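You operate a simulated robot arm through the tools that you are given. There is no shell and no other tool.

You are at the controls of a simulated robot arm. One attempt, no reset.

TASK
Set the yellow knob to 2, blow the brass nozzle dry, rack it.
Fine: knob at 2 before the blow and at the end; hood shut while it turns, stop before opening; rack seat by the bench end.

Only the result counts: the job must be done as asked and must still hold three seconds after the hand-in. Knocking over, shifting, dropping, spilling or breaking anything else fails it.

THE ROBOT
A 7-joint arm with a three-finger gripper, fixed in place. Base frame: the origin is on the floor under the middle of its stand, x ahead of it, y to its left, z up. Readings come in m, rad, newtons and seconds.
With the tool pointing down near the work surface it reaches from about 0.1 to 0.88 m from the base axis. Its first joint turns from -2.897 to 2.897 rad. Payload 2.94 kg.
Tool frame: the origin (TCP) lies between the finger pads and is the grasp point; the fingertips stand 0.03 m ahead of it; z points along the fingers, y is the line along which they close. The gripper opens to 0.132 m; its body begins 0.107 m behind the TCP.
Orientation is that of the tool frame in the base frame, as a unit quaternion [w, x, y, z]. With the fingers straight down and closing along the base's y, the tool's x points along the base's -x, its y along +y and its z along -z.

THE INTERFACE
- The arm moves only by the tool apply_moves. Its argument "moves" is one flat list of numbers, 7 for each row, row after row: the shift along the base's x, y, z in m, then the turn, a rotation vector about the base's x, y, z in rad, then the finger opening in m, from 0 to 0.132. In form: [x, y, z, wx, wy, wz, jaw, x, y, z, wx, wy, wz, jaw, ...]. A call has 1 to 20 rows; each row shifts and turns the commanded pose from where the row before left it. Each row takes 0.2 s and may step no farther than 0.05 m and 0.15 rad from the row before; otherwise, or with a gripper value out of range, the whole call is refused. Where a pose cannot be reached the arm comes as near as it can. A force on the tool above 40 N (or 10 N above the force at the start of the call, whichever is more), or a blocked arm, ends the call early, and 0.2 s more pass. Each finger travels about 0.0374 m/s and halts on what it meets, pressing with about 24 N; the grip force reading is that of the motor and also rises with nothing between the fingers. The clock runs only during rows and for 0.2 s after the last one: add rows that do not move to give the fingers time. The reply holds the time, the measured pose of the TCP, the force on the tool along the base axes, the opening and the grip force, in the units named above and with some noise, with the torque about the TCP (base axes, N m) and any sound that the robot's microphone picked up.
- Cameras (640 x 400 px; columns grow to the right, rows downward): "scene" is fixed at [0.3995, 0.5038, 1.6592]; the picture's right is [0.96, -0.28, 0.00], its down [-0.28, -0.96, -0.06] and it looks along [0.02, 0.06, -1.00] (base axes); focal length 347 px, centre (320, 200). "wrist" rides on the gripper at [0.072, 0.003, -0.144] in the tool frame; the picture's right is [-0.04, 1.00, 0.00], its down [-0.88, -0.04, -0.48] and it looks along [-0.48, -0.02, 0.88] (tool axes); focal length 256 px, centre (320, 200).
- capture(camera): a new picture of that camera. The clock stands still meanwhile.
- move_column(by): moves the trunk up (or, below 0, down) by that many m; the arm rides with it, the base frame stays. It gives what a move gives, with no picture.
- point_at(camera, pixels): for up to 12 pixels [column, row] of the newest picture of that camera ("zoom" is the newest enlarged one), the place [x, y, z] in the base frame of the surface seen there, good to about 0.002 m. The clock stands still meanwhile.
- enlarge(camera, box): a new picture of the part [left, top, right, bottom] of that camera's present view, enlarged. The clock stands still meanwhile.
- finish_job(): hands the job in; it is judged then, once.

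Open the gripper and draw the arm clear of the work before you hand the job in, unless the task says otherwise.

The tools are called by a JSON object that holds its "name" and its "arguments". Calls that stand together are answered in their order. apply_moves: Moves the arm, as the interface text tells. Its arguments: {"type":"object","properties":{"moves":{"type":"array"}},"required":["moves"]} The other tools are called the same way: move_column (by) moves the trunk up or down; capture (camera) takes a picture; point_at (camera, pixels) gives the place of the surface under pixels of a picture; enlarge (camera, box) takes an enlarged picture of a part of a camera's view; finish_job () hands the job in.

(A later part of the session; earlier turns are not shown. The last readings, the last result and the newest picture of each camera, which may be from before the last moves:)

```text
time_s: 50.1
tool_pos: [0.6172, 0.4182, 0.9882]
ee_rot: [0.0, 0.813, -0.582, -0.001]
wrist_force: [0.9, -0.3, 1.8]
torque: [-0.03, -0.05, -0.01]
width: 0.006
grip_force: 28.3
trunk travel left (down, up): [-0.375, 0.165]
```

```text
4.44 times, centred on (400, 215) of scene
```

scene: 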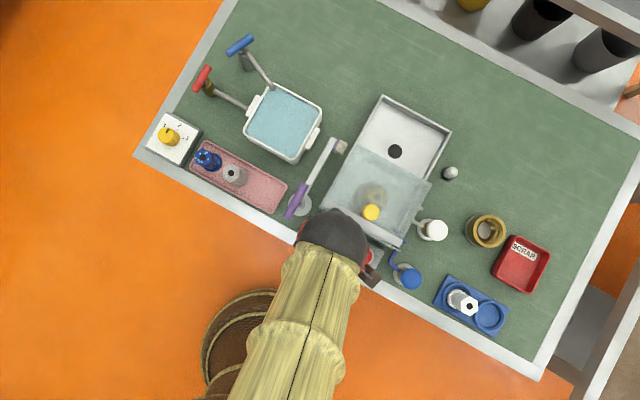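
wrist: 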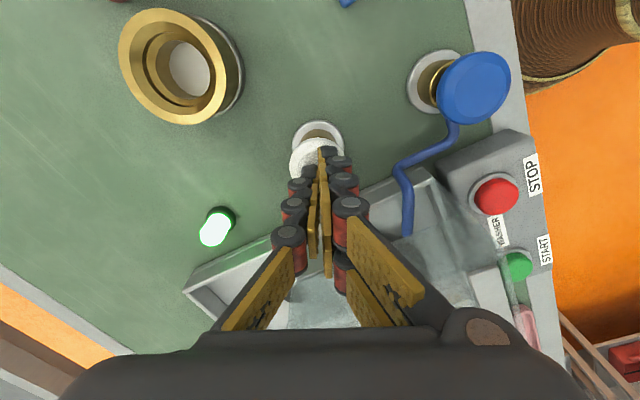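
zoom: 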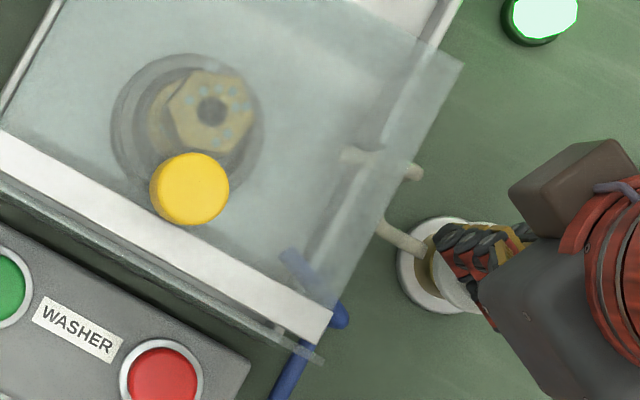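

{"name": "enlarge", "arguments": {"camera": "wrist", "box": [270, 110, 370, 210]}}

{"name": "point_at", "arguments": {"camera": "zoom", "pixels": [[230, 200], [260, 160], [300, 130], [220, 240], [380, 140], [310, 90], [310, 55]]}}

```text
4.00 times, centred on (320, 160) of wrist
```

zoom: 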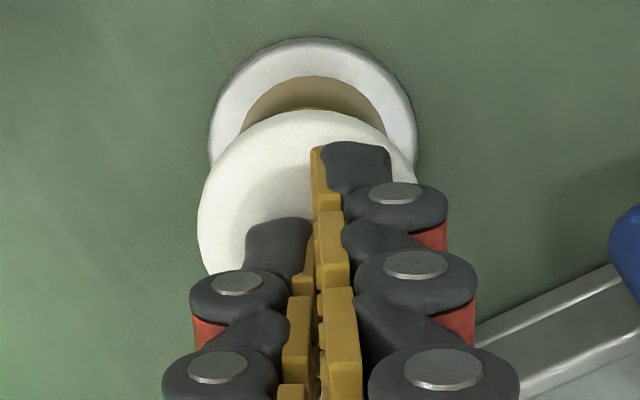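

```text
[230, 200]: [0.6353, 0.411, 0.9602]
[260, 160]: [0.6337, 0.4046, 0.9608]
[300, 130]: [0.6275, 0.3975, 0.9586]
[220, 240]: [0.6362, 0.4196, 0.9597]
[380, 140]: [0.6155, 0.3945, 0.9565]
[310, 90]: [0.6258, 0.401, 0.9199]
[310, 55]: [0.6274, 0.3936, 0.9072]
```

The cap's top is now z≈0.960 versus 0.968 before: it depresses, so it is a push valve. I press further until it answers.

{"name": "apply_moves", "arguments": {"moves": [0, 0, -0.002, 0, 0, 0, 0, 0, 0, -0.002, 0, 0, 0, 0]}}

```text
time_s: 50.7
tool_pos: [0.6173, 0.4183, 0.9849]
ee_rot: [0.0, 0.814, -0.581, -0.001]
wrist_force: [-0.4, -1.6, 3.4]
torque: [-0.05, 0.04, 0.01]
width: 0.0059
grip_force: 28.3
trunk travel left (down, up): [-0.375, 0.165]
heard: click
```

A click was heard with the white cap pressed. I hold it briefly to hear and see what it does.

{"name": "apply_moves", "arguments": {"moves": [0, 0, 0, 0, 0, 0, 0, 0, 0, 0, 0, 0, 0, 0]}}

{"name": "enlarge", "arguments": {"camera": "scene", "box": [345, 165, 455, 255]}}

```text
time_s: 51.3
tool_pos: [0.6183, 0.4196, 0.9843]
ee_rot: [0.0, 0.814, -0.581, -0.001]
wrist_force: [-0.2, -1.7, 3.5]
torque: [-0.06, -0.01, -0.03]
width: 0.006
grip_force: 28.7
trunk travel left (down, up): [-0.375, 0.165]
```

```text
4.44 times, centred on (400, 210) of scene
```

zoom: 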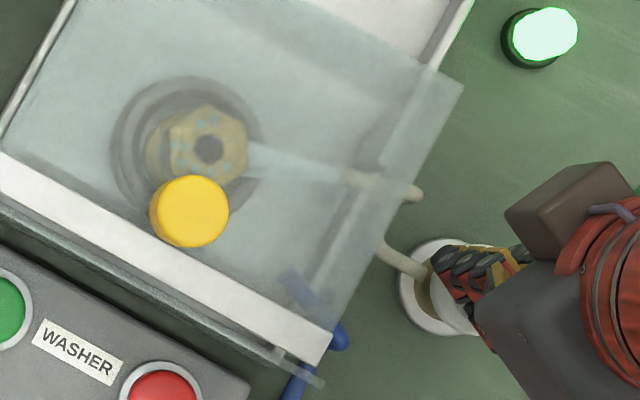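

A pale jet now runs from the white spout to the nozzle. I enlarge it to see whether it is air.

{"name": "enlarge", "arguments": {"camera": "scene", "box": [365, 175, 445, 235]}}

{"name": "apply_moves", "arguments": {"moves": [0, 0, 0, 0, 0, 0, 0, 0, 0, 0, 0, 0, 0, 0, 0, 0, 0, 0, 0, 0, 0]}}

{"name": "enlarge", "arguments": {"camera": "scene", "box": [345, 170, 400, 220]}}

```text
6.67 times, centred on (405, 205) of scene
```

zoom: 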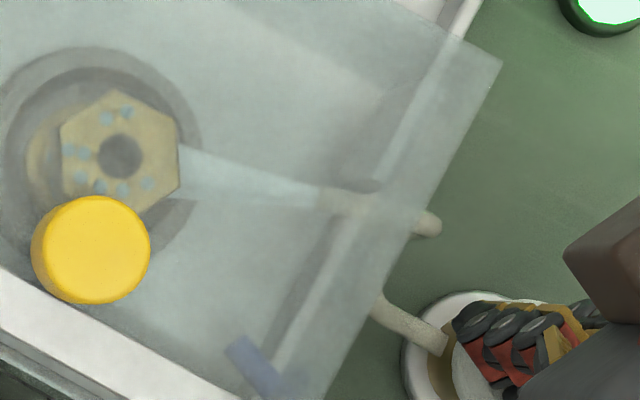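

```text
time_s: 52.1
tool_pos: [0.617, 0.4189, 0.9853]
ee_rot: [0.0, 0.814, -0.581, -0.002]
wrist_force: [-0.3, -0.4, 3.3]
torque: [-0.04, -0.02, -0.02]
width: 0.0061
grip_force: 28.7
trunk travel left (down, up): [-0.375, 0.165]
```

```text
8.00 times, centred on (372, 195) of scene
```

zoom: 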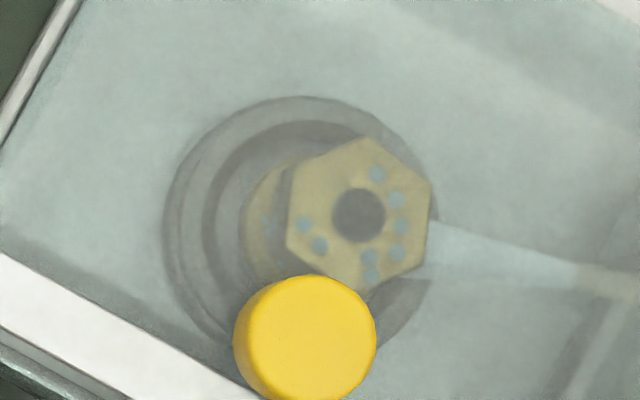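

The jet is a pale widening cone, consistent with air. I keep the cap pressed for a few more seconds and watch the droplets.

{"name": "apply_moves", "arguments": {"moves": [0, 0, 0, 0, 0, 0, 0, 0, 0, 0, 0, 0, 0, 0, 0, 0, 0, 0, 0, 0, 0, 0, 0, 0, 0, 0, 0, 0, 0, 0, 0, 0, 0, 0, 0, 0, 0, 0, 0, 0, 0, 0, 0, 0, 0, 0, 0, 0, 0, 0, 0, 0, 0, 0, 0, 0]}}

{"name": "enlarge", "arguments": {"camera": "scene", "box": [345, 170, 400, 220]}}

```text
time_s: 53.9
tool_pos: [0.6177, 0.4186, 0.9843]
ee_rot: [0.001, 0.814, -0.581, 0.0]
wrist_force: [0.1, 0.4, 3.1]
torque: [0.0, 0.03, 0.02]
width: 0.006
grip_force: 27.9
trunk travel left (down, up): [-0.375, 0.165]
```

```text
8.00 times, centred on (372, 195) of scene
```

zoom: 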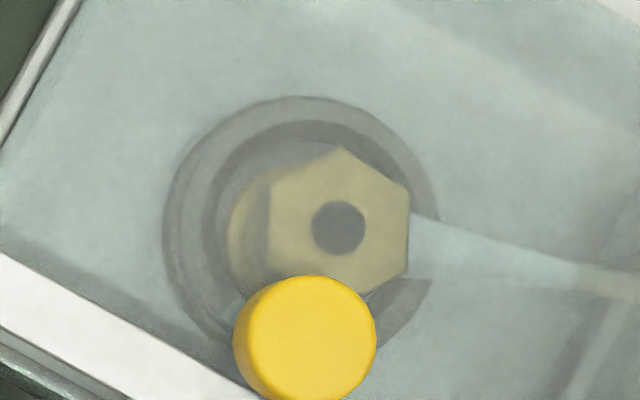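

The droplets are gone: it was air and the nozzle is dry. I hold one more second, then release the cap and check whether the jet stops.

{"name": "apply_moves", "arguments": {"moves": [0, 0, 0, 0, 0, 0, 0, 0, 0, 0, 0, 0, 0, 0, 0, 0, 0, 0, 0, 0, 0, 0, 0, 0, 0, 0, 0, 0, 0, 0, 0.01, 0, 0, 0, 0, 0, 0, 0.02, 0, 0, 0, 0, 0, 0, 0.03, 0, 0, 0, 0]}}

{"name": "enlarge", "arguments": {"camera": "scene", "box": [345, 165, 455, 255]}}

{"name": "capture", "arguments": {"camera": "wrist"}}

```text
time_s: 55.5
tool_pos: [0.6162, 0.418, 1.0451]
ee_rot: [0.001, 0.814, -0.581, -0.001]
wrist_force: [-0.6, -0.1, -0.9]
torque: [0.04, 0.0, -0.03]
width: 0.0
grip_force: 28.0
trunk travel left (down, up): [-0.375, 0.165]
```

```text
4.44 times, centred on (400, 210) of scene
```

zoom: 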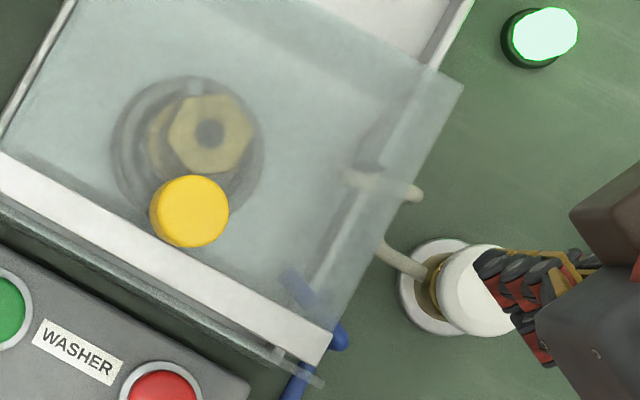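

```text
taken
```

wrist: 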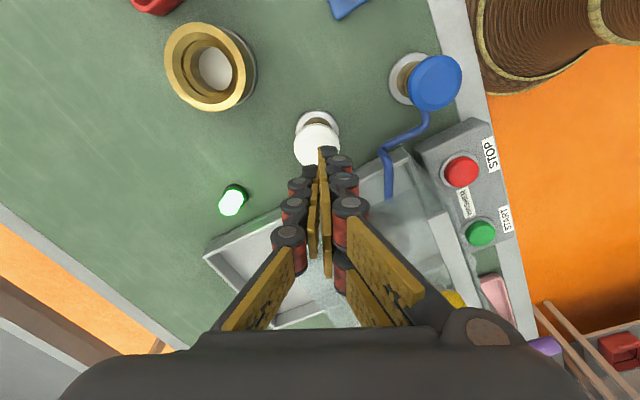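

The jet has stopped and the nozzle is dry. Now I go to STOP at about (0.469,0.404), still with closed fingers.

{"name": "apply_moves", "arguments": {"moves": [0, 0, 0.045, 0, 0, 0, 0, 0, 0, 0.02, 0, 0, 0, 0, -0.049, -0.0047, 0, 0, 0, 0, 0, -0.049, -0.0047, 0, 0, 0, 0, 0, -0.049, -0.0047, 0, 0, 0, 0, 0, 0, 0, -0.04, 0, 0, 0, 0, 0, 0, -0.04, 0, 0, 0, 0, 0, 0, -0.035, 0, 0, 0, 0, 0, 0, 0, 0, 0, 0, 0]}}

{"name": "capture", "arguments": {"camera": "wrist"}}

```text
time_s: 57.5
tool_pos: [0.4711, 0.4033, 0.9942]
ee_rot: [0.0, 0.813, -0.582, -0.001]
wrist_force: [0.4, -1.0, 0.8]
torque: [-0.02, 0.05, 0.01]
width: 0.0001
grip_force: 28.7
trunk travel left (down, up): [-0.375, 0.165]
```

```text
taken
```

wrist: 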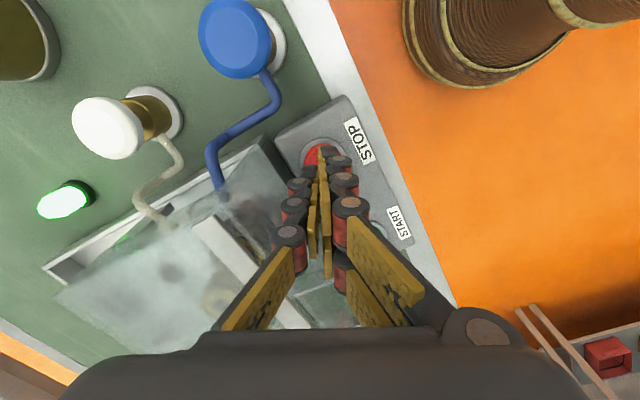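

The fingertips are over the red STOP button. I press down in steps until it clicks.

{"name": "apply_moves", "arguments": {"moves": [0, 0, -0.008, 0, 0, 0, 0, 0, 0, -0.006, 0, 0, 0, 0, 0, 0, -0.004, 0, 0, 0, 0, 0, 0, -0.003, 0, 0, 0, 0, 0, 0, -0.002, 0, 0, 0, 0]}}

```text
time_s: 58.7
tool_pos: [0.4699, 0.4052, 0.9707]
ee_rot: [0.0, 0.814, -0.581, -0.001]
wrist_force: [0.5, -0.2, 1.4]
torque: [0.0, 0.01, 0.01]
width: 0.0061
grip_force: 28.5
trunk travel left (down, up): [-0.375, 0.165]
```

{"name": "apply_moves", "arguments": {"moves": [0, 0, -0.0015, 0, 0, 0, 0, 0, 0, -0.0015, 0, 0, 0, 0]}}

{"name": "enlarge", "arguments": {"camera": "scene", "box": [345, 150, 465, 260]}}

```text
time_s: 59.3
tool_pos: [0.4707, 0.4039, 0.9684]
ee_rot: [0.0, 0.814, -0.581, -0.001]
wrist_force: [1.5, -1.0, 3.2]
torque: [0.03, -0.06, -0.02]
width: 0.0058
grip_force: 28.3
trunk travel left (down, up): [-0.375, 0.165]
heard: click
```

```text
3.64 times, centred on (405, 205) of scene
```

zoom: 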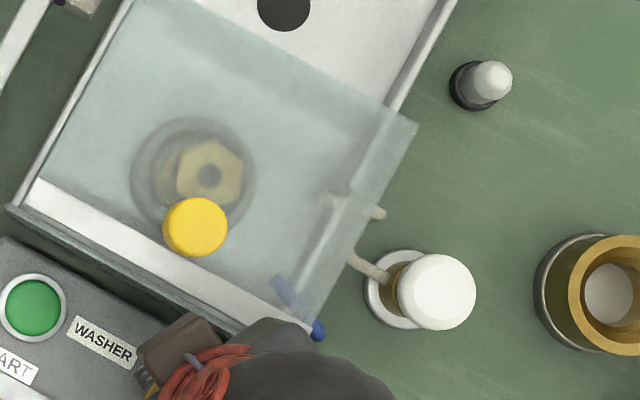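

A click, and the lamp is off. I rise away and compare two views to be sure the cup has come to rest.

{"name": "apply_moves", "arguments": {"moves": [0, 0, 0.01, 0, 0, 0, 0, 0, 0, 0.03, 0, 0, 0, 0, 0, 0, 0.045, 0, 0, 0, 0, 0, 0, 0.045, 0, 0, 0, 0.02, 0, 0, 0.045, 0, 0, 0, 0.04]}}

{"name": "enlarge", "arguments": {"camera": "scene", "box": [345, 170, 400, 220]}}

{"name": "apply_moves", "arguments": {"moves": [0, 0, 0, 0, 0, 0, 0.055, 0, 0, 0, 0, 0, 0, 0.055, 0, 0, 0, 0, 0, 0, 0.055]}}

{"name": "enlarge", "arguments": {"camera": "scene", "box": [345, 170, 400, 220]}}

{"name": "capture", "arguments": {"camera": "wrist"}}

```text
time_s: 60.5
tool_pos: [0.4705, 0.4013, 1.142]
ee_rot: [0.0, 0.814, -0.582, -0.001]
wrist_force: [0.2, 0.1, 0.1]
torque: [0.01, -0.05, -0.02]
width: 0.0365
grip_force: 0.0
trunk travel left (down, up): [-0.375, 0.165]
```

```text
8.00 times, centred on (372, 195) of scene
```

zoom: 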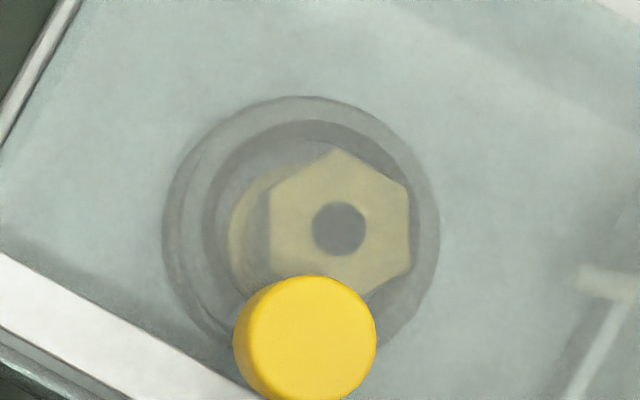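

```text
time_s: 61.3
tool_pos: [0.4697, 0.4027, 1.1421]
ee_rot: [0.0, 0.814, -0.581, -0.001]
wrist_force: [0.4, 0.1, -0.5]
torque: [-0.01, 0.0, 0.02]
width: 0.055
grip_force: 0.0
trunk travel left (down, up): [-0.375, 0.165]
```

```text
8.00 times, centred on (372, 195) of scene
```

zoom: 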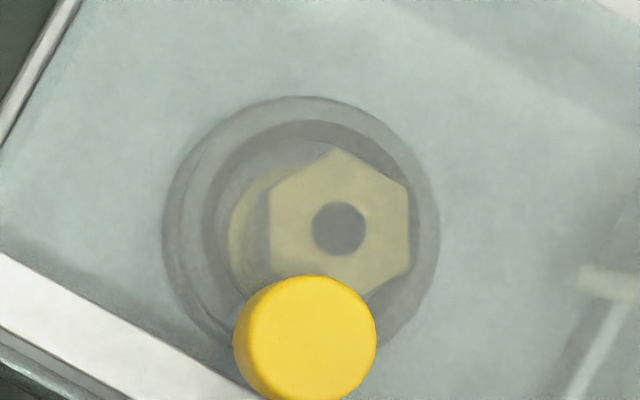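

```text
taken
```

wrist: 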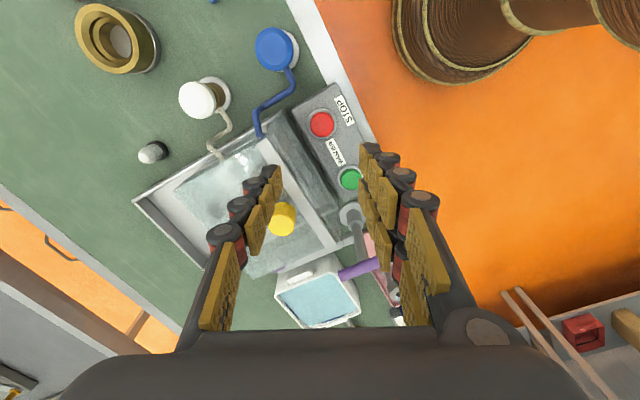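

Two pictures 0.8 s apart are identical: it has stopped. I move over the hood handle at about (0.487,0.488).

{"name": "apply_moves", "arguments": {"moves": [0.006, 0.0285, 0, 0, 0, 0.1, 0.055, 0.006, 0.0285, 0, 0, 0, 0.1, 0.055, 0.0055, 0.0285, 0, 0, 0, 0.1, 0.055, 0, 0, -0.026, 0, 0, 0, 0.055, 0, 0, 0, 0, 0, 0, 0.055]}}

{"name": "capture", "arguments": {"camera": "wrist"}}

```text
time_s: 62.5
tool_pos: [0.4874, 0.4892, 1.1166]
ee_rot: [0.001, 0.891, -0.453, -0.001]
wrist_force: [0.1, 0.1, -0.9]
torque: [0.0, -0.02, -0.02]
width: 0.0549
grip_force: 0.0
trunk travel left (down, up): [-0.375, 0.165]
```

```text
taken
```

wrist: 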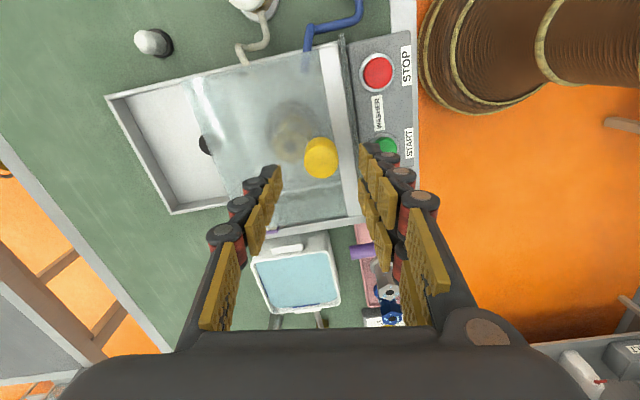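

The handle is at (321,161), centred. I descend and close on it.

{"name": "apply_moves", "arguments": {"moves": [0, 0, -0.02, 0, 0, 0, 0.055, 0, 0, -0.015, 0, 0, 0, 0.055, 0, 0, -0.009, 0, 0, 0, 0.055, 0, 0, 0, 0, 0, 0, 0.045, 0, 0, 0, 0, 0, 0, 0.035, 0, 0, 0, 0, 0, 0, 0.025, 0, 0, 0, 0, 0, 0, 0.015, 0, 0, 0, 0, 0, 0, 0.015]}}

```text
time_s: 64.3
tool_pos: [0.4883, 0.4901, 1.0734]
ee_rot: [0.002, 0.891, -0.454, -0.002]
wrist_force: [-1.6, -1.5, -2.5]
torque: [-0.07, 0.03, -0.07]
width: 0.0264
grip_force: 32.4
trunk travel left (down, up): [-0.375, 0.165]
```

Gripped (width 0.0264). I slide the hood back along (+0.71,+0.71), steadily.

{"name": "apply_moves", "arguments": {"moves": [0.005, 0.005, 0, 0, 0, 0, 0.015, 0.01, 0.01, 0, 0, 0, 0, 0.015, 0.01, 0.01, 0, 0, 0, 0, 0.015, 0.01, 0.01, 0, 0, 0, 0, 0.015, 0.01, 0.01, 0, 0, 0, 0, 0.015, 0.01, 0.01, 0, 0, 0, 0, 0.015, 0.01, 0.01, 0, 0, 0, 0, 0.015, 0.01, 0.01, 0, 0, 0, 0, 0.015, 0.01, 0.01, 0, 0, 0, 0, 0.015, 0.006, 0.006, 0, 0, 0, 0, 0.015]}}

{"name": "capture", "arguments": {"camera": "wrist"}}

```text
time_s: 66.5
tool_pos: [0.5793, 0.5814, 1.0731]
ee_rot: [0.0, 0.891, -0.453, -0.002]
wrist_force: [-0.2, 3.5, -7.3]
torque: [0.39, 0.09, 0.15]
width: 0.0259
grip_force: 44.6
trunk travel left (down, up): [-0.375, 0.165]
```

```text
taken
```

wrist: 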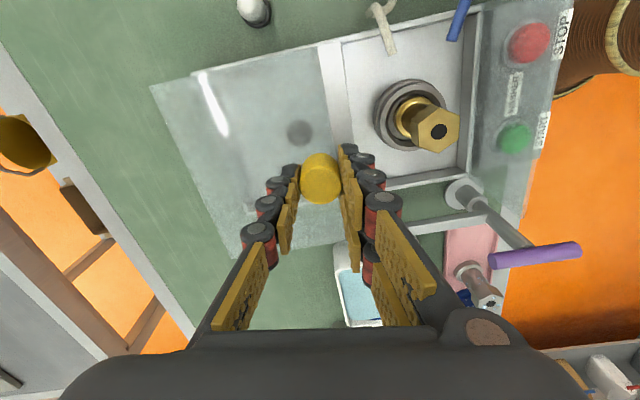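

The hood is within ≈5 mm of its original open place. I push the last bit gently.

{"name": "apply_moves", "arguments": {"moves": [0.002, 0.002, 0, 0, 0, 0, 0.015, 0.002, 0.002, 0, 0, 0, 0, 0.015, 0, 0, 0, 0, 0, 0, 0.015]}}

```text
time_s: 67.3
tool_pos: [0.5828, 0.5852, 1.0716]
ee_rot: [0.001, 0.891, -0.453, -0.002]
wrist_force: [-4.7, 0.7, -5.1]
torque: [-0.02, 0.19, 0.07]
width: 0.0261
grip_force: 44.9
trunk travel left (down, up): [-0.375, 0.165]
```

The handle is back at its original position. I open the fingers, rise, and look at the nozzle.

{"name": "apply_moves", "arguments": {"moves": [0, 0, 0, 0, 0, 0, 0.04, 0, 0, 0, 0, 0, 0, 0.055, 0, 0, 0, 0, 0, 0, 0.055, 0, 0, 0.02, 0, 0, 0, 0.055, 0, 0, 0.04, 0, 0, 0, 0.055, 0, 0, 0.03, 0, 0, 0, 0.055]}}

{"name": "capture", "arguments": {"camera": "wrist"}}

{"name": "capture", "arguments": {"camera": "scene"}}

```text
time_s: 68.7
tool_pos: [0.5829, 0.5852, 1.1627]
ee_rot: [0.001, 0.891, -0.455, -0.001]
wrist_force: [-0.1, 0.0, -0.6]
torque: [0.08, -0.03, -0.01]
width: 0.0553
grip_force: 0.0
trunk travel left (down, up): [-0.375, 0.165]
```

```text
taken
```

wrist: 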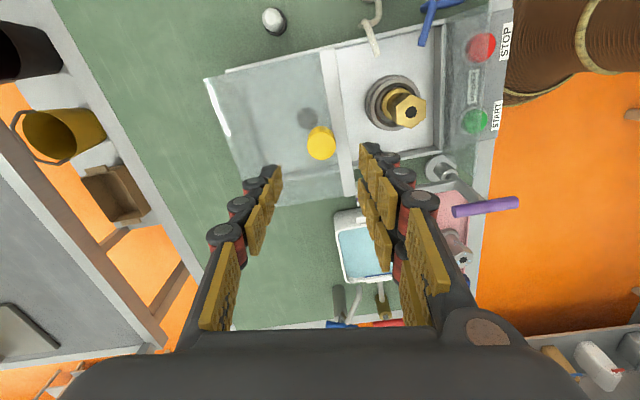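

```text
taken
```

scene: 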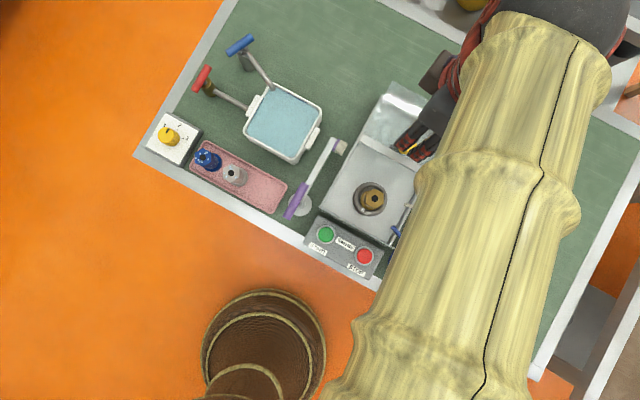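

The hood is open and the nozzle stands dry in the cup. I enlarge to see the hex orientation for the next grasp.

{"name": "enlarge", "arguments": {"camera": "wrist", "box": [350, 60, 450, 150]}}

{"name": "point_at", "arguments": {"camera": "wrist", "pixels": [[397, 103], [425, 105], [416, 95], [404, 97], [420, 124], [405, 124], [411, 112], [400, 115], [415, 121]]}}

{"name": "enlarge", "arguments": {"camera": "scene", "box": [345, 170, 400, 220]}}

```text
4.44 times, centred on (400, 105) of wrist
```

zoom: 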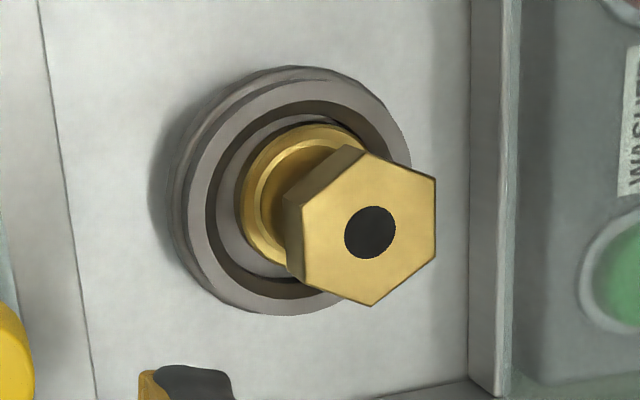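

```text
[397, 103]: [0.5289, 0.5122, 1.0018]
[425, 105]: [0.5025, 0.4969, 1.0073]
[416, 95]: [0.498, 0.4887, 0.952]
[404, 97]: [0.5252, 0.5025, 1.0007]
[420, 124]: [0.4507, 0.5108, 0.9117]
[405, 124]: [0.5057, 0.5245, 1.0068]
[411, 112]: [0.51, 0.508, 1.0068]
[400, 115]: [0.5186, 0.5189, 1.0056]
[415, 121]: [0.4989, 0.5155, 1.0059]
```

```text
8.00 times, centred on (372, 195) of scene
```

zoom: 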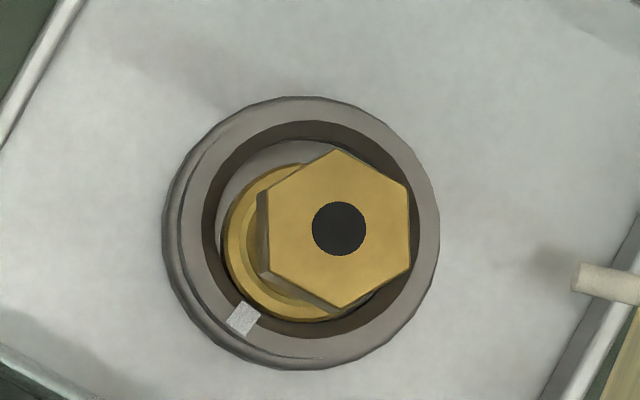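

The hex flats' normals are at about −11°, 49°, 109°, so closing along ≈49° (ψ≈2.43) suits, nearly front–back. I measure the hex corners in this zoom.

{"name": "point_at", "arguments": {"camera": "zoom", "pixels": [[335, 155], [402, 190], [406, 266], [337, 303], [275, 266], [270, 197], [338, 228], [300, 215], [375, 230], [238, 230], [245, 320], [400, 345]]}}

```text
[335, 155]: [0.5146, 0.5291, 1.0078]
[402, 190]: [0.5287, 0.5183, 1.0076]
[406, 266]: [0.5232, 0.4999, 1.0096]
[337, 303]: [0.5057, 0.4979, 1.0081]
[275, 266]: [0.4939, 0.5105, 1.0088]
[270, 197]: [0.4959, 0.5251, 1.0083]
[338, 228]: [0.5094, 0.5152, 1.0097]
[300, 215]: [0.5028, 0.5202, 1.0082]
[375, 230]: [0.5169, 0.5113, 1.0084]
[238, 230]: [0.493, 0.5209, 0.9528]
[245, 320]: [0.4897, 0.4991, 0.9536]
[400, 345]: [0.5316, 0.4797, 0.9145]
```

Nozzle centre (0.5103,0.5135), flats' normal at 44.6°, i.e. straight front–back. I move above it with ψ≈2.35 and come down to just above its top.

{"name": "apply_moves", "arguments": {"moves": [-0.0242, -0.0239, 0, 0, 0, 0.05, 0.058, -0.0242, -0.0239, 0, 0, 0, 0.05, 0.058, -0.0242, -0.0239, 0, 0, 0, 0.05, 0.058, 0, 0, -0.04, 0, 0, 0, 0.058, 0, 0, -0.04, 0, 0, 0, 0.058, 0, 0, -0.03, 0, 0, 0, 0.058, 0, 0, 0, 0, 0, 0, 0.058]}}

{"name": "capture", "arguments": {"camera": "wrist"}}

{"name": "enlarge", "arguments": {"camera": "wrist", "box": [250, 90, 390, 230]}}

```text
time_s: 70.3
tool_pos: [0.511, 0.5133, 1.0522]
ee_rot: [0.0, 0.922, -0.386, -0.001]
wrist_force: [0.5, 0.0, 0.4]
torque: [-0.04, 0.0, -0.01]
width: 0.058
grip_force: 0.1
trunk travel left (down, up): [-0.375, 0.165]
```

```text
taken
```

wrist: 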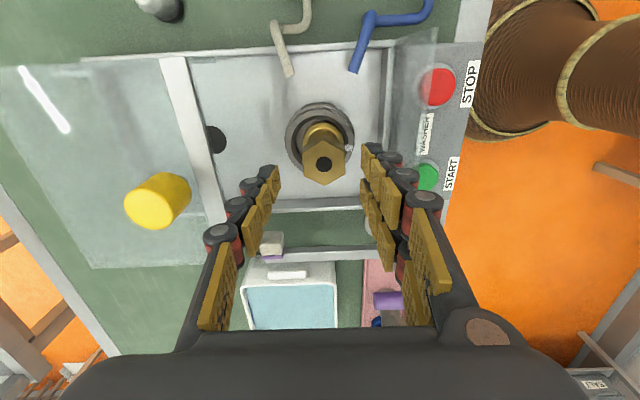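

```text
2.86 times, centred on (320, 160) of wrist
```

zoom: 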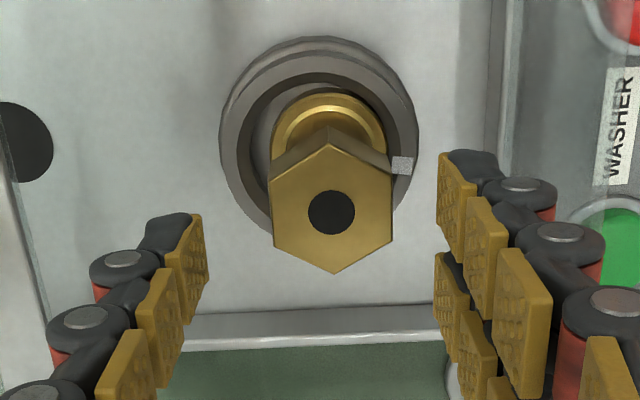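

The hex flats are vertical (aligned) and the hole is at (324,164), 3 mm toward the finger side. I correct by (−0.002,−0.002) and descend around it.

{"name": "apply_moves", "arguments": {"moves": [-0.0021, -0.0021, -0.015, 0, 0, 0, 0.058, 0, 0, -0.02, 0, 0, 0, 0.058, 0, 0, -0.015, 0, 0, 0, 0.058, 0, 0, -0.004, 0, 0, 0, 0.058, 0, 0, 0, 0, 0, 0, 0.058]}}

{"name": "capture", "arguments": {"camera": "wrist"}}

```text
time_s: 71.5
tool_pos: [0.5088, 0.5107, 0.9992]
ee_rot: [0.001, 0.923, -0.385, -0.001]
wrist_force: [0.9, -1.2, -0.2]
torque: [0.02, -0.02, 0.05]
width: 0.0581
grip_force: 0.0
trunk travel left (down, up): [-0.375, 0.165]
```

```text
taken
```

wrist: 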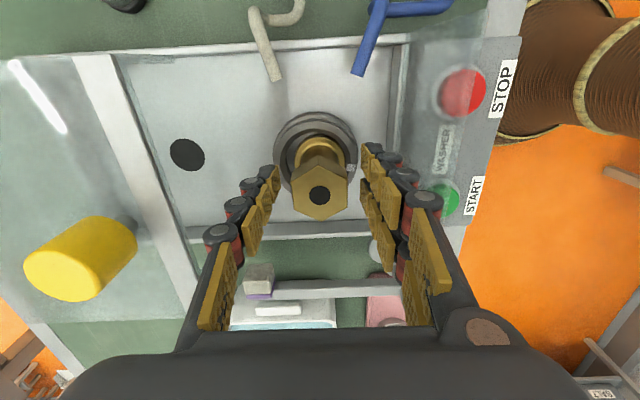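

The hole is at (319,194), well centred. I close on the nozzle and then lift slowly.

{"name": "apply_moves", "arguments": {"moves": [0, 0, 0, 0, 0, 0, 0.05, 0, 0, 0, 0, 0, 0, 0.04, 0, 0, 0, 0, 0, 0, 0.03, 0, 0, 0, 0, 0, 0, 0.02, 0, 0, 0, 0, 0, 0, 0.02, 0, 0, 0, 0, 0, 0, 0.02]}}

```text
time_s: 72.9
tool_pos: [0.508, 0.5111, 0.9991]
ee_rot: [0.0, 0.923, -0.386, -0.001]
wrist_force: [0.2, -0.2, 0.2]
torque: [0.01, 0.06, 0.02]
width: 0.0326
grip_force: 23.6
trunk travel left (down, up): [-0.375, 0.165]
```

Width 0.0326 across the flats with no side force: a clean grip. I lift straight out of the cup.

{"name": "apply_moves", "arguments": {"moves": [0, 0, 0.005, 0, 0, 0, 0.02, 0, 0, 0.01, 0, 0, 0, 0.02, 0, 0, 0.02, 0, 0, 0, 0.02, 0, 0, 0.04, 0, 0, 0, 0.02, 0, 0, 0.04, 0, 0, 0, 0.02, 0, 0, 0.04, 0, 0, 0, 0.02, 0, 0, 0, 0, 0, 0, 0.02]}}

{"name": "enlarge", "arguments": {"camera": "wrist", "box": [240, 90, 400, 250]}}

```text
time_s: 74.5
tool_pos: [0.5087, 0.5105, 1.1525]
ee_rot: [0.002, 0.923, -0.386, -0.002]
wrist_force: [0.4, 0.5, -2.2]
torque: [0.01, -0.02, 0.0]
width: 0.0326
grip_force: 23.4
trunk travel left (down, up): [-0.375, 0.165]
```

```text
2.50 times, centred on (320, 170) of wrist
```

zoom: 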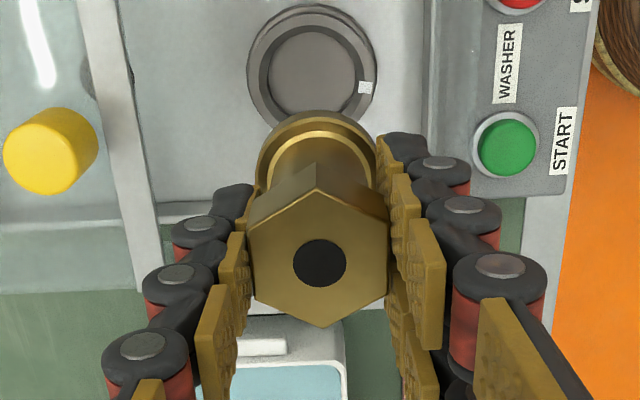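

The nozzle is held squarely, dry all over. I carry it high toward the rack, yawing back by 0.5 rad on the way to stay within the wrist's known range.

{"name": "apply_moves", "arguments": {"moves": [0.0219, -0.0375, 0, 0, 0, -0.0625, 0.02, 0.0219, -0.0375, 0, 0, 0, -0.0625, 0.02, 0.0219, -0.0375, 0, 0, 0, -0.0625, 0.02, 0.0219, -0.0375, 0, 0, 0, -0.0625, 0.02, 0.0219, -0.0375, 0, 0, 0, -0.0625, 0.02, 0.0219, -0.0375, 0, 0, 0, -0.0625, 0.02, 0.0219, -0.0375, 0, 0, 0, -0.0625, 0.02, 0.0219, -0.0375, 0, 0, 0, -0.0625, 0.02, 0, 0, 0, 0, 0, 0, 0.02, 0, 0, 0, 0, 0, 0, 0.02]}}

{"name": "capture", "arguments": {"camera": "wrist"}}

{"name": "capture", "arguments": {"camera": "scene"}}

```text
time_s: 76.7
tool_pos: [0.6835, 0.2108, 1.153]
ee_rot: [0.002, 0.798, -0.603, -0.002]
wrist_force: [0.2, -0.6, -2.2]
torque: [-0.01, 0.02, -0.01]
width: 0.0323
grip_force: 24.0
trunk travel left (down, up): [-0.375, 0.165]
```

```text
taken
```

wrist: 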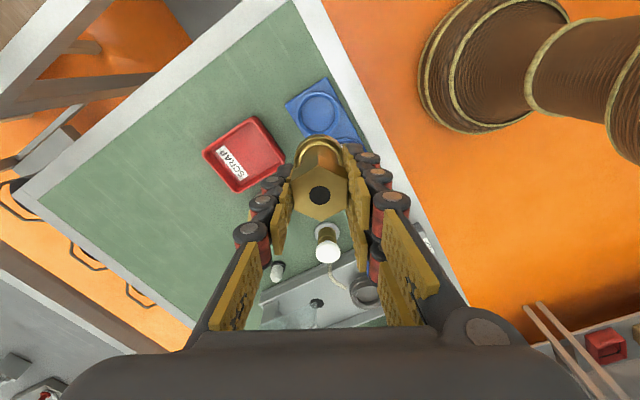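

```text
taken
```

scene: 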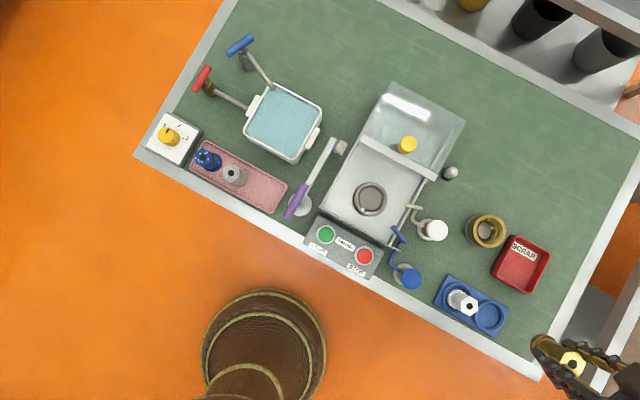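

The rack's free end seat is at about (322,110) in the wrist picture. I enlarge it and measure its rim.

{"name": "enlarge", "arguments": {"camera": "wrist", "box": [275, 70, 375, 160]}}

{"name": "enlarge", "arguments": {"camera": "scene", "box": [430, 265, 515, 340]}}

{"name": "point_at", "arguments": {"camera": "zoom", "pixels": [[395, 280], [325, 278], [470, 280], [398, 210], [398, 345], [330, 255], [460, 310], [420, 215], [360, 340], [250, 190], [300, 225], [510, 235]]}}

```text
4.44 times, centred on (325, 115) of wrist
```

zoom: 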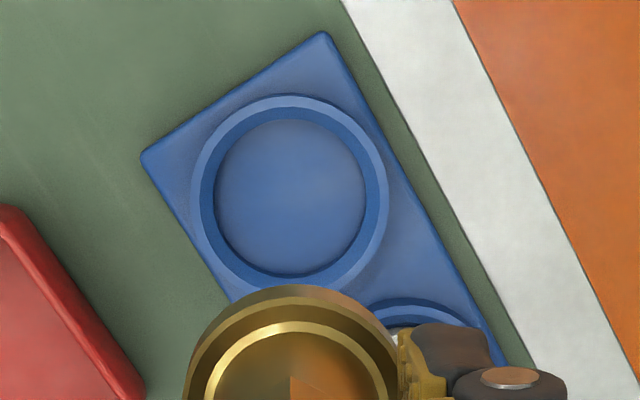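

```text
5.33 times, centred on (472, 302) of scene
```

zoom: 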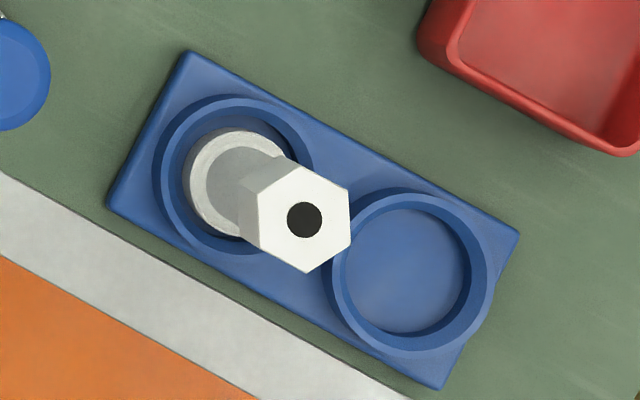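

```text
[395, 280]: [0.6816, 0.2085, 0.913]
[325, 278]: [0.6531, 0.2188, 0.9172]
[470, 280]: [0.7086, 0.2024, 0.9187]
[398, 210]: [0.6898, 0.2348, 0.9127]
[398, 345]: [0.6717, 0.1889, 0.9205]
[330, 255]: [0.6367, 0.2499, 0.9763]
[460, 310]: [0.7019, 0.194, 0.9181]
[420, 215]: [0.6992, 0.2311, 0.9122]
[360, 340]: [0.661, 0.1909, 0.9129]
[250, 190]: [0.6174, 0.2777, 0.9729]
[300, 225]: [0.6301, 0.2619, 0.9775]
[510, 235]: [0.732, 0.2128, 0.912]
```

{"name": "point_at", "arguments": {"camera": "zoom", "pixels": [[486, 272], [335, 285], [415, 196], [410, 348], [463, 327], [356, 328], [466, 222], [385, 200], [407, 270], [440, 340], [480, 300], [375, 340]]}}

{"name": "enlarge", "arguments": {"camera": "wrist", "box": [275, 70, 375, 160]}}

{"name": "point_at", "arguments": {"camera": "zoom", "pixels": [[290, 102], [203, 190], [378, 190], [230, 130], [350, 130], [225, 260], [365, 245], [290, 198], [222, 198], [360, 198], [290, 125], [290, 270]]}}

```text
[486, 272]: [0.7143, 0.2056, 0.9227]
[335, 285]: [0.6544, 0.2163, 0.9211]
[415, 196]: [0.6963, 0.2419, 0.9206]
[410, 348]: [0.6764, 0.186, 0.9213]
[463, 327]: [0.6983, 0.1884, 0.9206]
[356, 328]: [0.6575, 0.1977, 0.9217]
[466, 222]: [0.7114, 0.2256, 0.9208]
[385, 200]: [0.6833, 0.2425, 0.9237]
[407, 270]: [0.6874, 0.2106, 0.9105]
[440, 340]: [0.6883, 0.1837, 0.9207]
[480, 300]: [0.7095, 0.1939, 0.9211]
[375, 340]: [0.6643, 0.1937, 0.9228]
```

```text
4.44 times, centred on (325, 115) of wrist
```

zoom: 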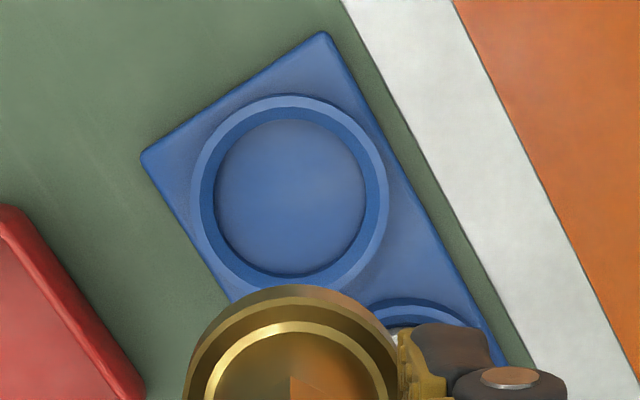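

```text
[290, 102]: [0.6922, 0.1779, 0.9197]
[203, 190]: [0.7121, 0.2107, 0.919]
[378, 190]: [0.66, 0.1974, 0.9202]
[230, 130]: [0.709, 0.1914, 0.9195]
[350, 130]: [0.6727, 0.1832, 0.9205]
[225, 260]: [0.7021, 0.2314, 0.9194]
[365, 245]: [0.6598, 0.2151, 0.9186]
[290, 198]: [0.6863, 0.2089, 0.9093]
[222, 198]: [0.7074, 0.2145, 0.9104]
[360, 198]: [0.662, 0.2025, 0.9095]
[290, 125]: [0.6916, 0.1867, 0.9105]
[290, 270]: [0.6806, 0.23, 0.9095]
```

The seat centre comes out at about (0.686,0.209), floor z≈0.910, rim z≈0.920. I shift (+0.003,−0.0025) and descend to ≈2 cm above the rim for a close check.

{"name": "apply_moves", "arguments": {"moves": [0.003, -0.0025, -0.04, 0, 0, 0, 0.02, 0, 0, -0.04, 0, 0, 0, 0.02, 0, 0, -0.04, 0, 0, 0, 0.02, 0, 0, -0.03, 0, 0, 0, 0.02, 0, 0, 0, 0, 0, 0, 0.02]}}

{"name": "capture", "arguments": {"camera": "wrist"}}

{"name": "enlarge", "arguments": {"camera": "wrist", "box": [260, 90, 380, 210]}}

```text
time_s: 77.9
tool_pos: [0.6872, 0.2081, 1.0049]
ee_rot: [0.0, 0.799, -0.602, -0.002]
wrist_force: [0.2, 0.9, -1.7]
torque: [0.02, -0.01, 0.04]
width: 0.0324
grip_force: 23.5
trunk travel left (down, up): [-0.375, 0.165]
```

```text
taken
```

wrist: 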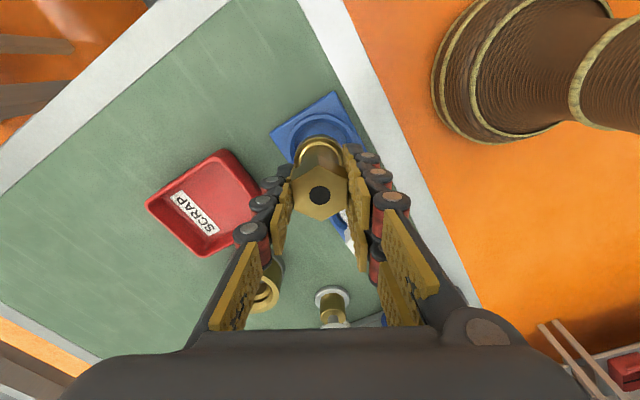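

```text
3.33 times, centred on (320, 150) of wrist
```

zoom: 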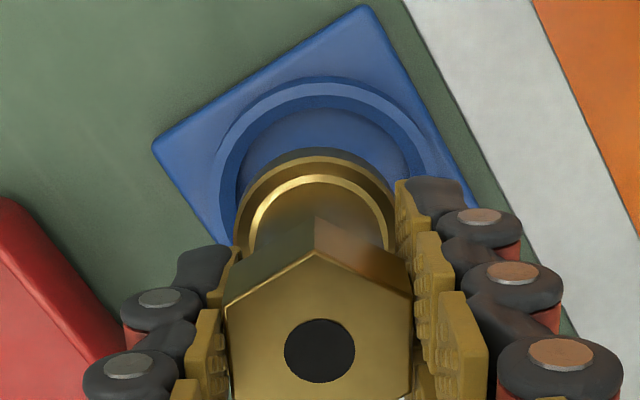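

The seat ring is centred a bit right of the flange in this view. I measure rim and flange points to correct.

{"name": "point_at", "arguments": {"camera": "zoom", "pixels": [[330, 86], [270, 100], [390, 105], [235, 140], [420, 135], [222, 190], [330, 125], [260, 130], [390, 135], [315, 157], [250, 205], [385, 205]]}}

```text
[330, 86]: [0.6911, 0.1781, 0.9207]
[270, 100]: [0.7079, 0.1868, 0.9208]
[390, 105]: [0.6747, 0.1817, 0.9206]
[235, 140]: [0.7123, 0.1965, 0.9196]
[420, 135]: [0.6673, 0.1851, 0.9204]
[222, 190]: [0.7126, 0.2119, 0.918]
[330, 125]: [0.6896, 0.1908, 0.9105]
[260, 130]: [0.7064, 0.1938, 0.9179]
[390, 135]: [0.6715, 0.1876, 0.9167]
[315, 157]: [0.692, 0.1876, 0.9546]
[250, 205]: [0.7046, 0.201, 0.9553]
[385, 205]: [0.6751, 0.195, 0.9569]
```

The ring fits a centre near (0.686,0.207) while the flange sits near (0.6876,0.208). I shift (−0.0015,−0.0018) and lower to just above the rim.

{"name": "apply_moves", "arguments": {"moves": [-0.0015, -0.0018, -0.005, 0, 0, 0, 0.02, 0, 0, -0.01, 0, 0, 0, 0.02, 0, 0, -0.004, 0, 0, 0, 0.02, 0, 0, 0, 0, 0, 0, 0.02]}}

{"name": "enlarge", "arguments": {"camera": "wrist", "box": [260, 100, 380, 220]}}

{"name": "enlarge", "arguments": {"camera": "scene", "box": [430, 265, 515, 340]}}

```text
time_s: 78.9
tool_pos: [0.6849, 0.2065, 0.9859]
ee_rot: [0.001, 0.799, -0.601, -0.002]
wrist_force: [0.2, -0.7, -1.6]
torque: [0.0, 0.02, 0.02]
width: 0.0325
grip_force: 23.6
trunk travel left (down, up): [-0.375, 0.165]
```

```text
3.33 times, centred on (320, 160) of wrist
```

zoom: 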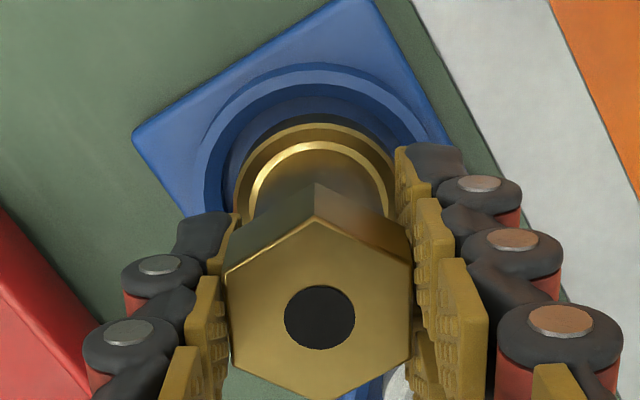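

```text
5.33 times, centred on (472, 302) of scene
```

zoom: 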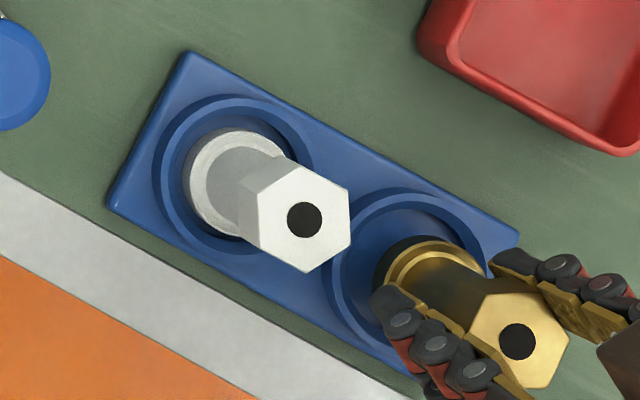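

Flange and ring are now concentric within ≈1 mm in both views. I lower in small steps into the seat, watching the force.

{"name": "apply_moves", "arguments": {"moves": [0.0002, -0.0008, -0.004, 0, 0, 0, 0.02, 0, 0, -0.004, 0, 0, 0, 0.02, 0, 0, -0.003, 0, 0, 0, 0.02, 0, 0, 0, 0, 0, 0, 0.02]}}

```text
time_s: 79.9
tool_pos: [0.6852, 0.2069, 0.9732]
ee_rot: [0.002, 0.799, -0.601, -0.002]
wrist_force: [0.6, 0.4, -1.5]
torque: [0.01, -0.03, -0.02]
width: 0.0326
grip_force: 23.5
trunk travel left (down, up): [-0.375, 0.165]
```

No contact yet (force z −1.5 N); I continue in 1 mm steps until the floor is felt.

{"name": "apply_moves", "arguments": {"moves": [0, 0, -0.0015, 0, 0, 0, 0.02, 0, 0, -0.001, 0, 0, 0, 0.02, 0, 0, 0, 0, 0, 0, 0.02]}}

{"name": "enlarge", "arguments": {"camera": "wrist", "box": [260, 100, 380, 220]}}

```text
time_s: 80.7
tool_pos: [0.6855, 0.2063, 0.9704]
ee_rot: [0.001, 0.798, -0.602, -0.002]
wrist_force: [-0.2, 0.2, -1.9]
torque: [0.03, 0.02, -0.01]
width: 0.0326
grip_force: 24.3
trunk travel left (down, up): [-0.375, 0.165]
```

```text
3.33 times, centred on (320, 160) of wrist
```

zoom: 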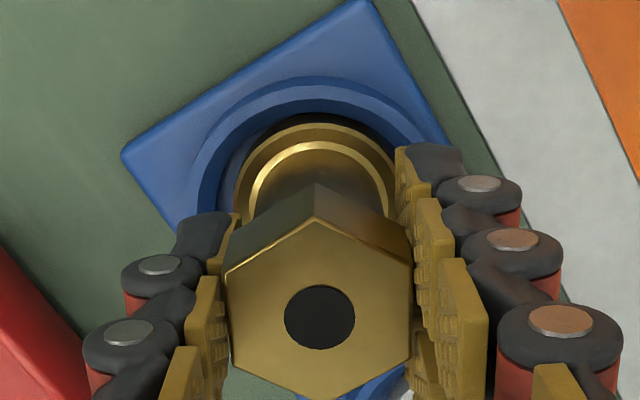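

{"name": "apply_moves", "arguments": {"moves": [0, 0, -0.001, 0, 0, 0, 0.02, 0, 0, -0.001, 0, 0, 0, 0.02, 0, 0, 0, 0, 0, 0, 0.02]}}

```text
time_s: 81.5
tool_pos: [0.6858, 0.2053, 0.9685]
ee_rot: [0.001, 0.798, -0.602, -0.001]
wrist_force: [0.4, 0.0, -1.1]
torque: [-0.02, 0.0, 0.02]
width: 0.0323
grip_force: 24.1
trunk travel left (down, up): [-0.375, 0.165]
```

{"name": "apply_moves", "arguments": {"moves": [0, 0, -0.001, 0, 0, 0, 0.02, 0, 0, -0.001, 0, 0, 0, 0.02, 0, 0, 0, 0, 0, 0, 0.02]}}

{"name": "enlarge", "arguments": {"camera": "scene", "box": [430, 265, 515, 340]}}

```text
time_s: 82.3
tool_pos: [0.6862, 0.2069, 0.9693]
ee_rot: [0.001, 0.798, -0.602, -0.001]
wrist_force: [-1.4, -2.1, 7.3]
torque: [-0.18, 0.14, 0.05]
width: 0.0325
grip_force: 24.2
trunk travel left (down, up): [-0.375, 0.165]
```

```text
5.33 times, centred on (472, 302) of scene
```

zoom: 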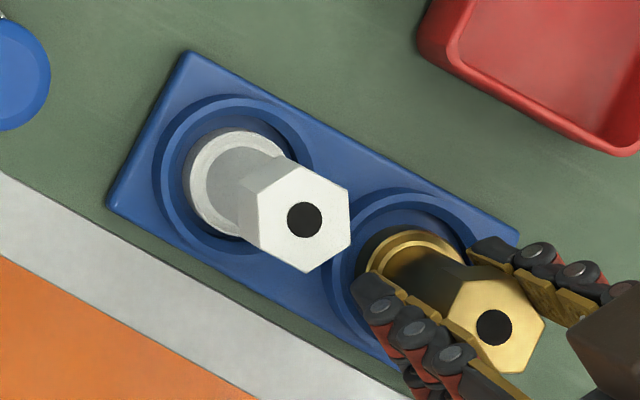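

Force z rose to +7 N: the nozzle rests on the seat floor. I ease up 0.5 mm and open the fingers.

{"name": "apply_moves", "arguments": {"moves": [0, 0, 0.001, 0, 0, 0, 0.02, 0, 0, 0, 0, 0, 0, 0.036, 0, 0, 0, 0, 0, 0, 0.046, 0, 0, 0, 0, 0, 0, 0.052, 0, 0, 0, 0, 0, 0, 0.052]}}

{"name": "capture", "arguments": {"camera": "wrist"}}

{"name": "enlarge", "arguments": {"camera": "scene", "box": [430, 265, 515, 340]}}

```text
time_s: 83.5
tool_pos: [0.6858, 0.2055, 0.9688]
ee_rot: [0.0, 0.798, -0.602, -0.002]
wrist_force: [0.4, 0.3, 0.3]
torque: [0.0, 0.02, -0.01]
width: 0.0522
grip_force: 0.0
trunk travel left (down, up): [-0.375, 0.165]
```

```text
taken
```

wrist: 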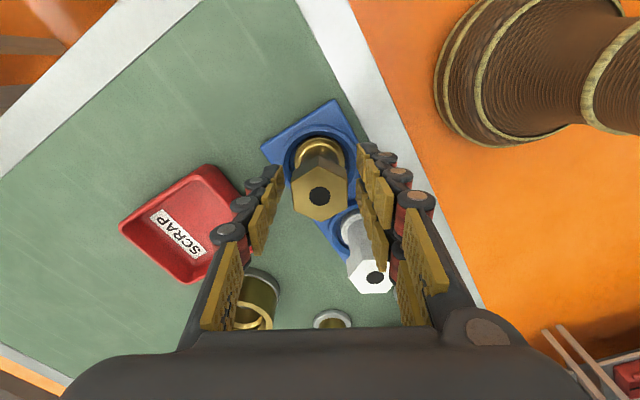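

```text
5.33 times, centred on (472, 302) of scene
```

zoom: 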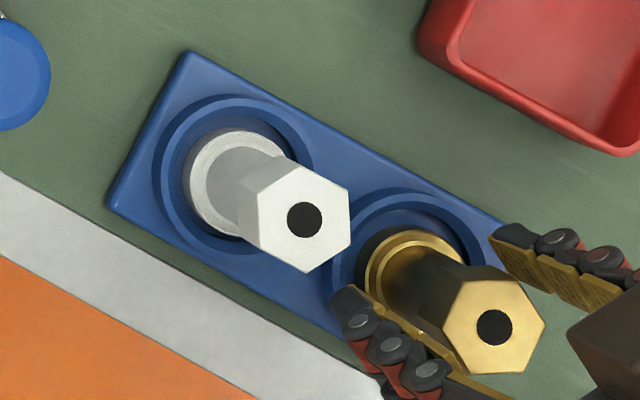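

The nozzle stands in the seat with the fingers clear of it and of the steel one. I rise straight up.

{"name": "apply_moves", "arguments": {"moves": [0, 0, 0.015, 0, 0, 0, 0.052, 0, 0, 0.03, 0, 0, 0, 0.052, 0, 0, 0.04, 0, 0, 0, 0.052, 0, 0, 0.045, 0, 0, 0, 0.052, 0, 0, 0.045, 0, 0, 0, 0.052, 0, 0, 0, 0, 0, 0, 0.06]}}

{"name": "capture", "arguments": {"camera": "wrist"}}

{"name": "enlarge", "arguments": {"camera": "wrist", "box": [270, 70, 390, 190]}}

{"name": "enlarge", "arguments": {"camera": "scene", "box": [430, 265, 515, 340]}}

```text
time_s: 84.9
tool_pos: [0.6864, 0.2059, 1.1437]
ee_rot: [0.001, 0.799, -0.602, -0.002]
wrist_force: [0.1, 0.1, -0.5]
torque: [0.01, -0.03, -0.01]
width: 0.0601
grip_force: 0.1
trunk travel left (down, up): [-0.375, 0.165]
```

```text
taken
```

wrist: 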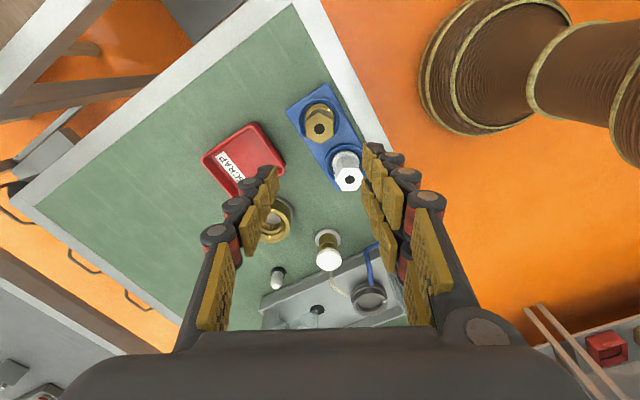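

```text
3.33 times, centred on (330, 130) of wrist
```

zoom: 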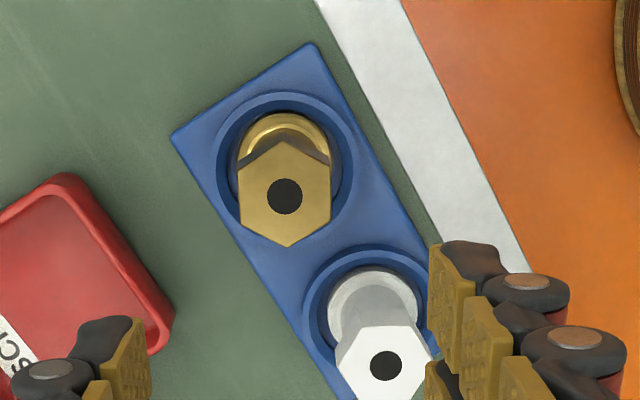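

```text
5.33 times, centred on (472, 302) of scene
```

zoom: 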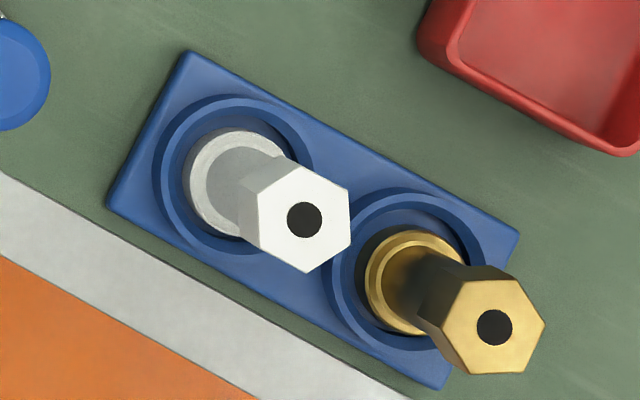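

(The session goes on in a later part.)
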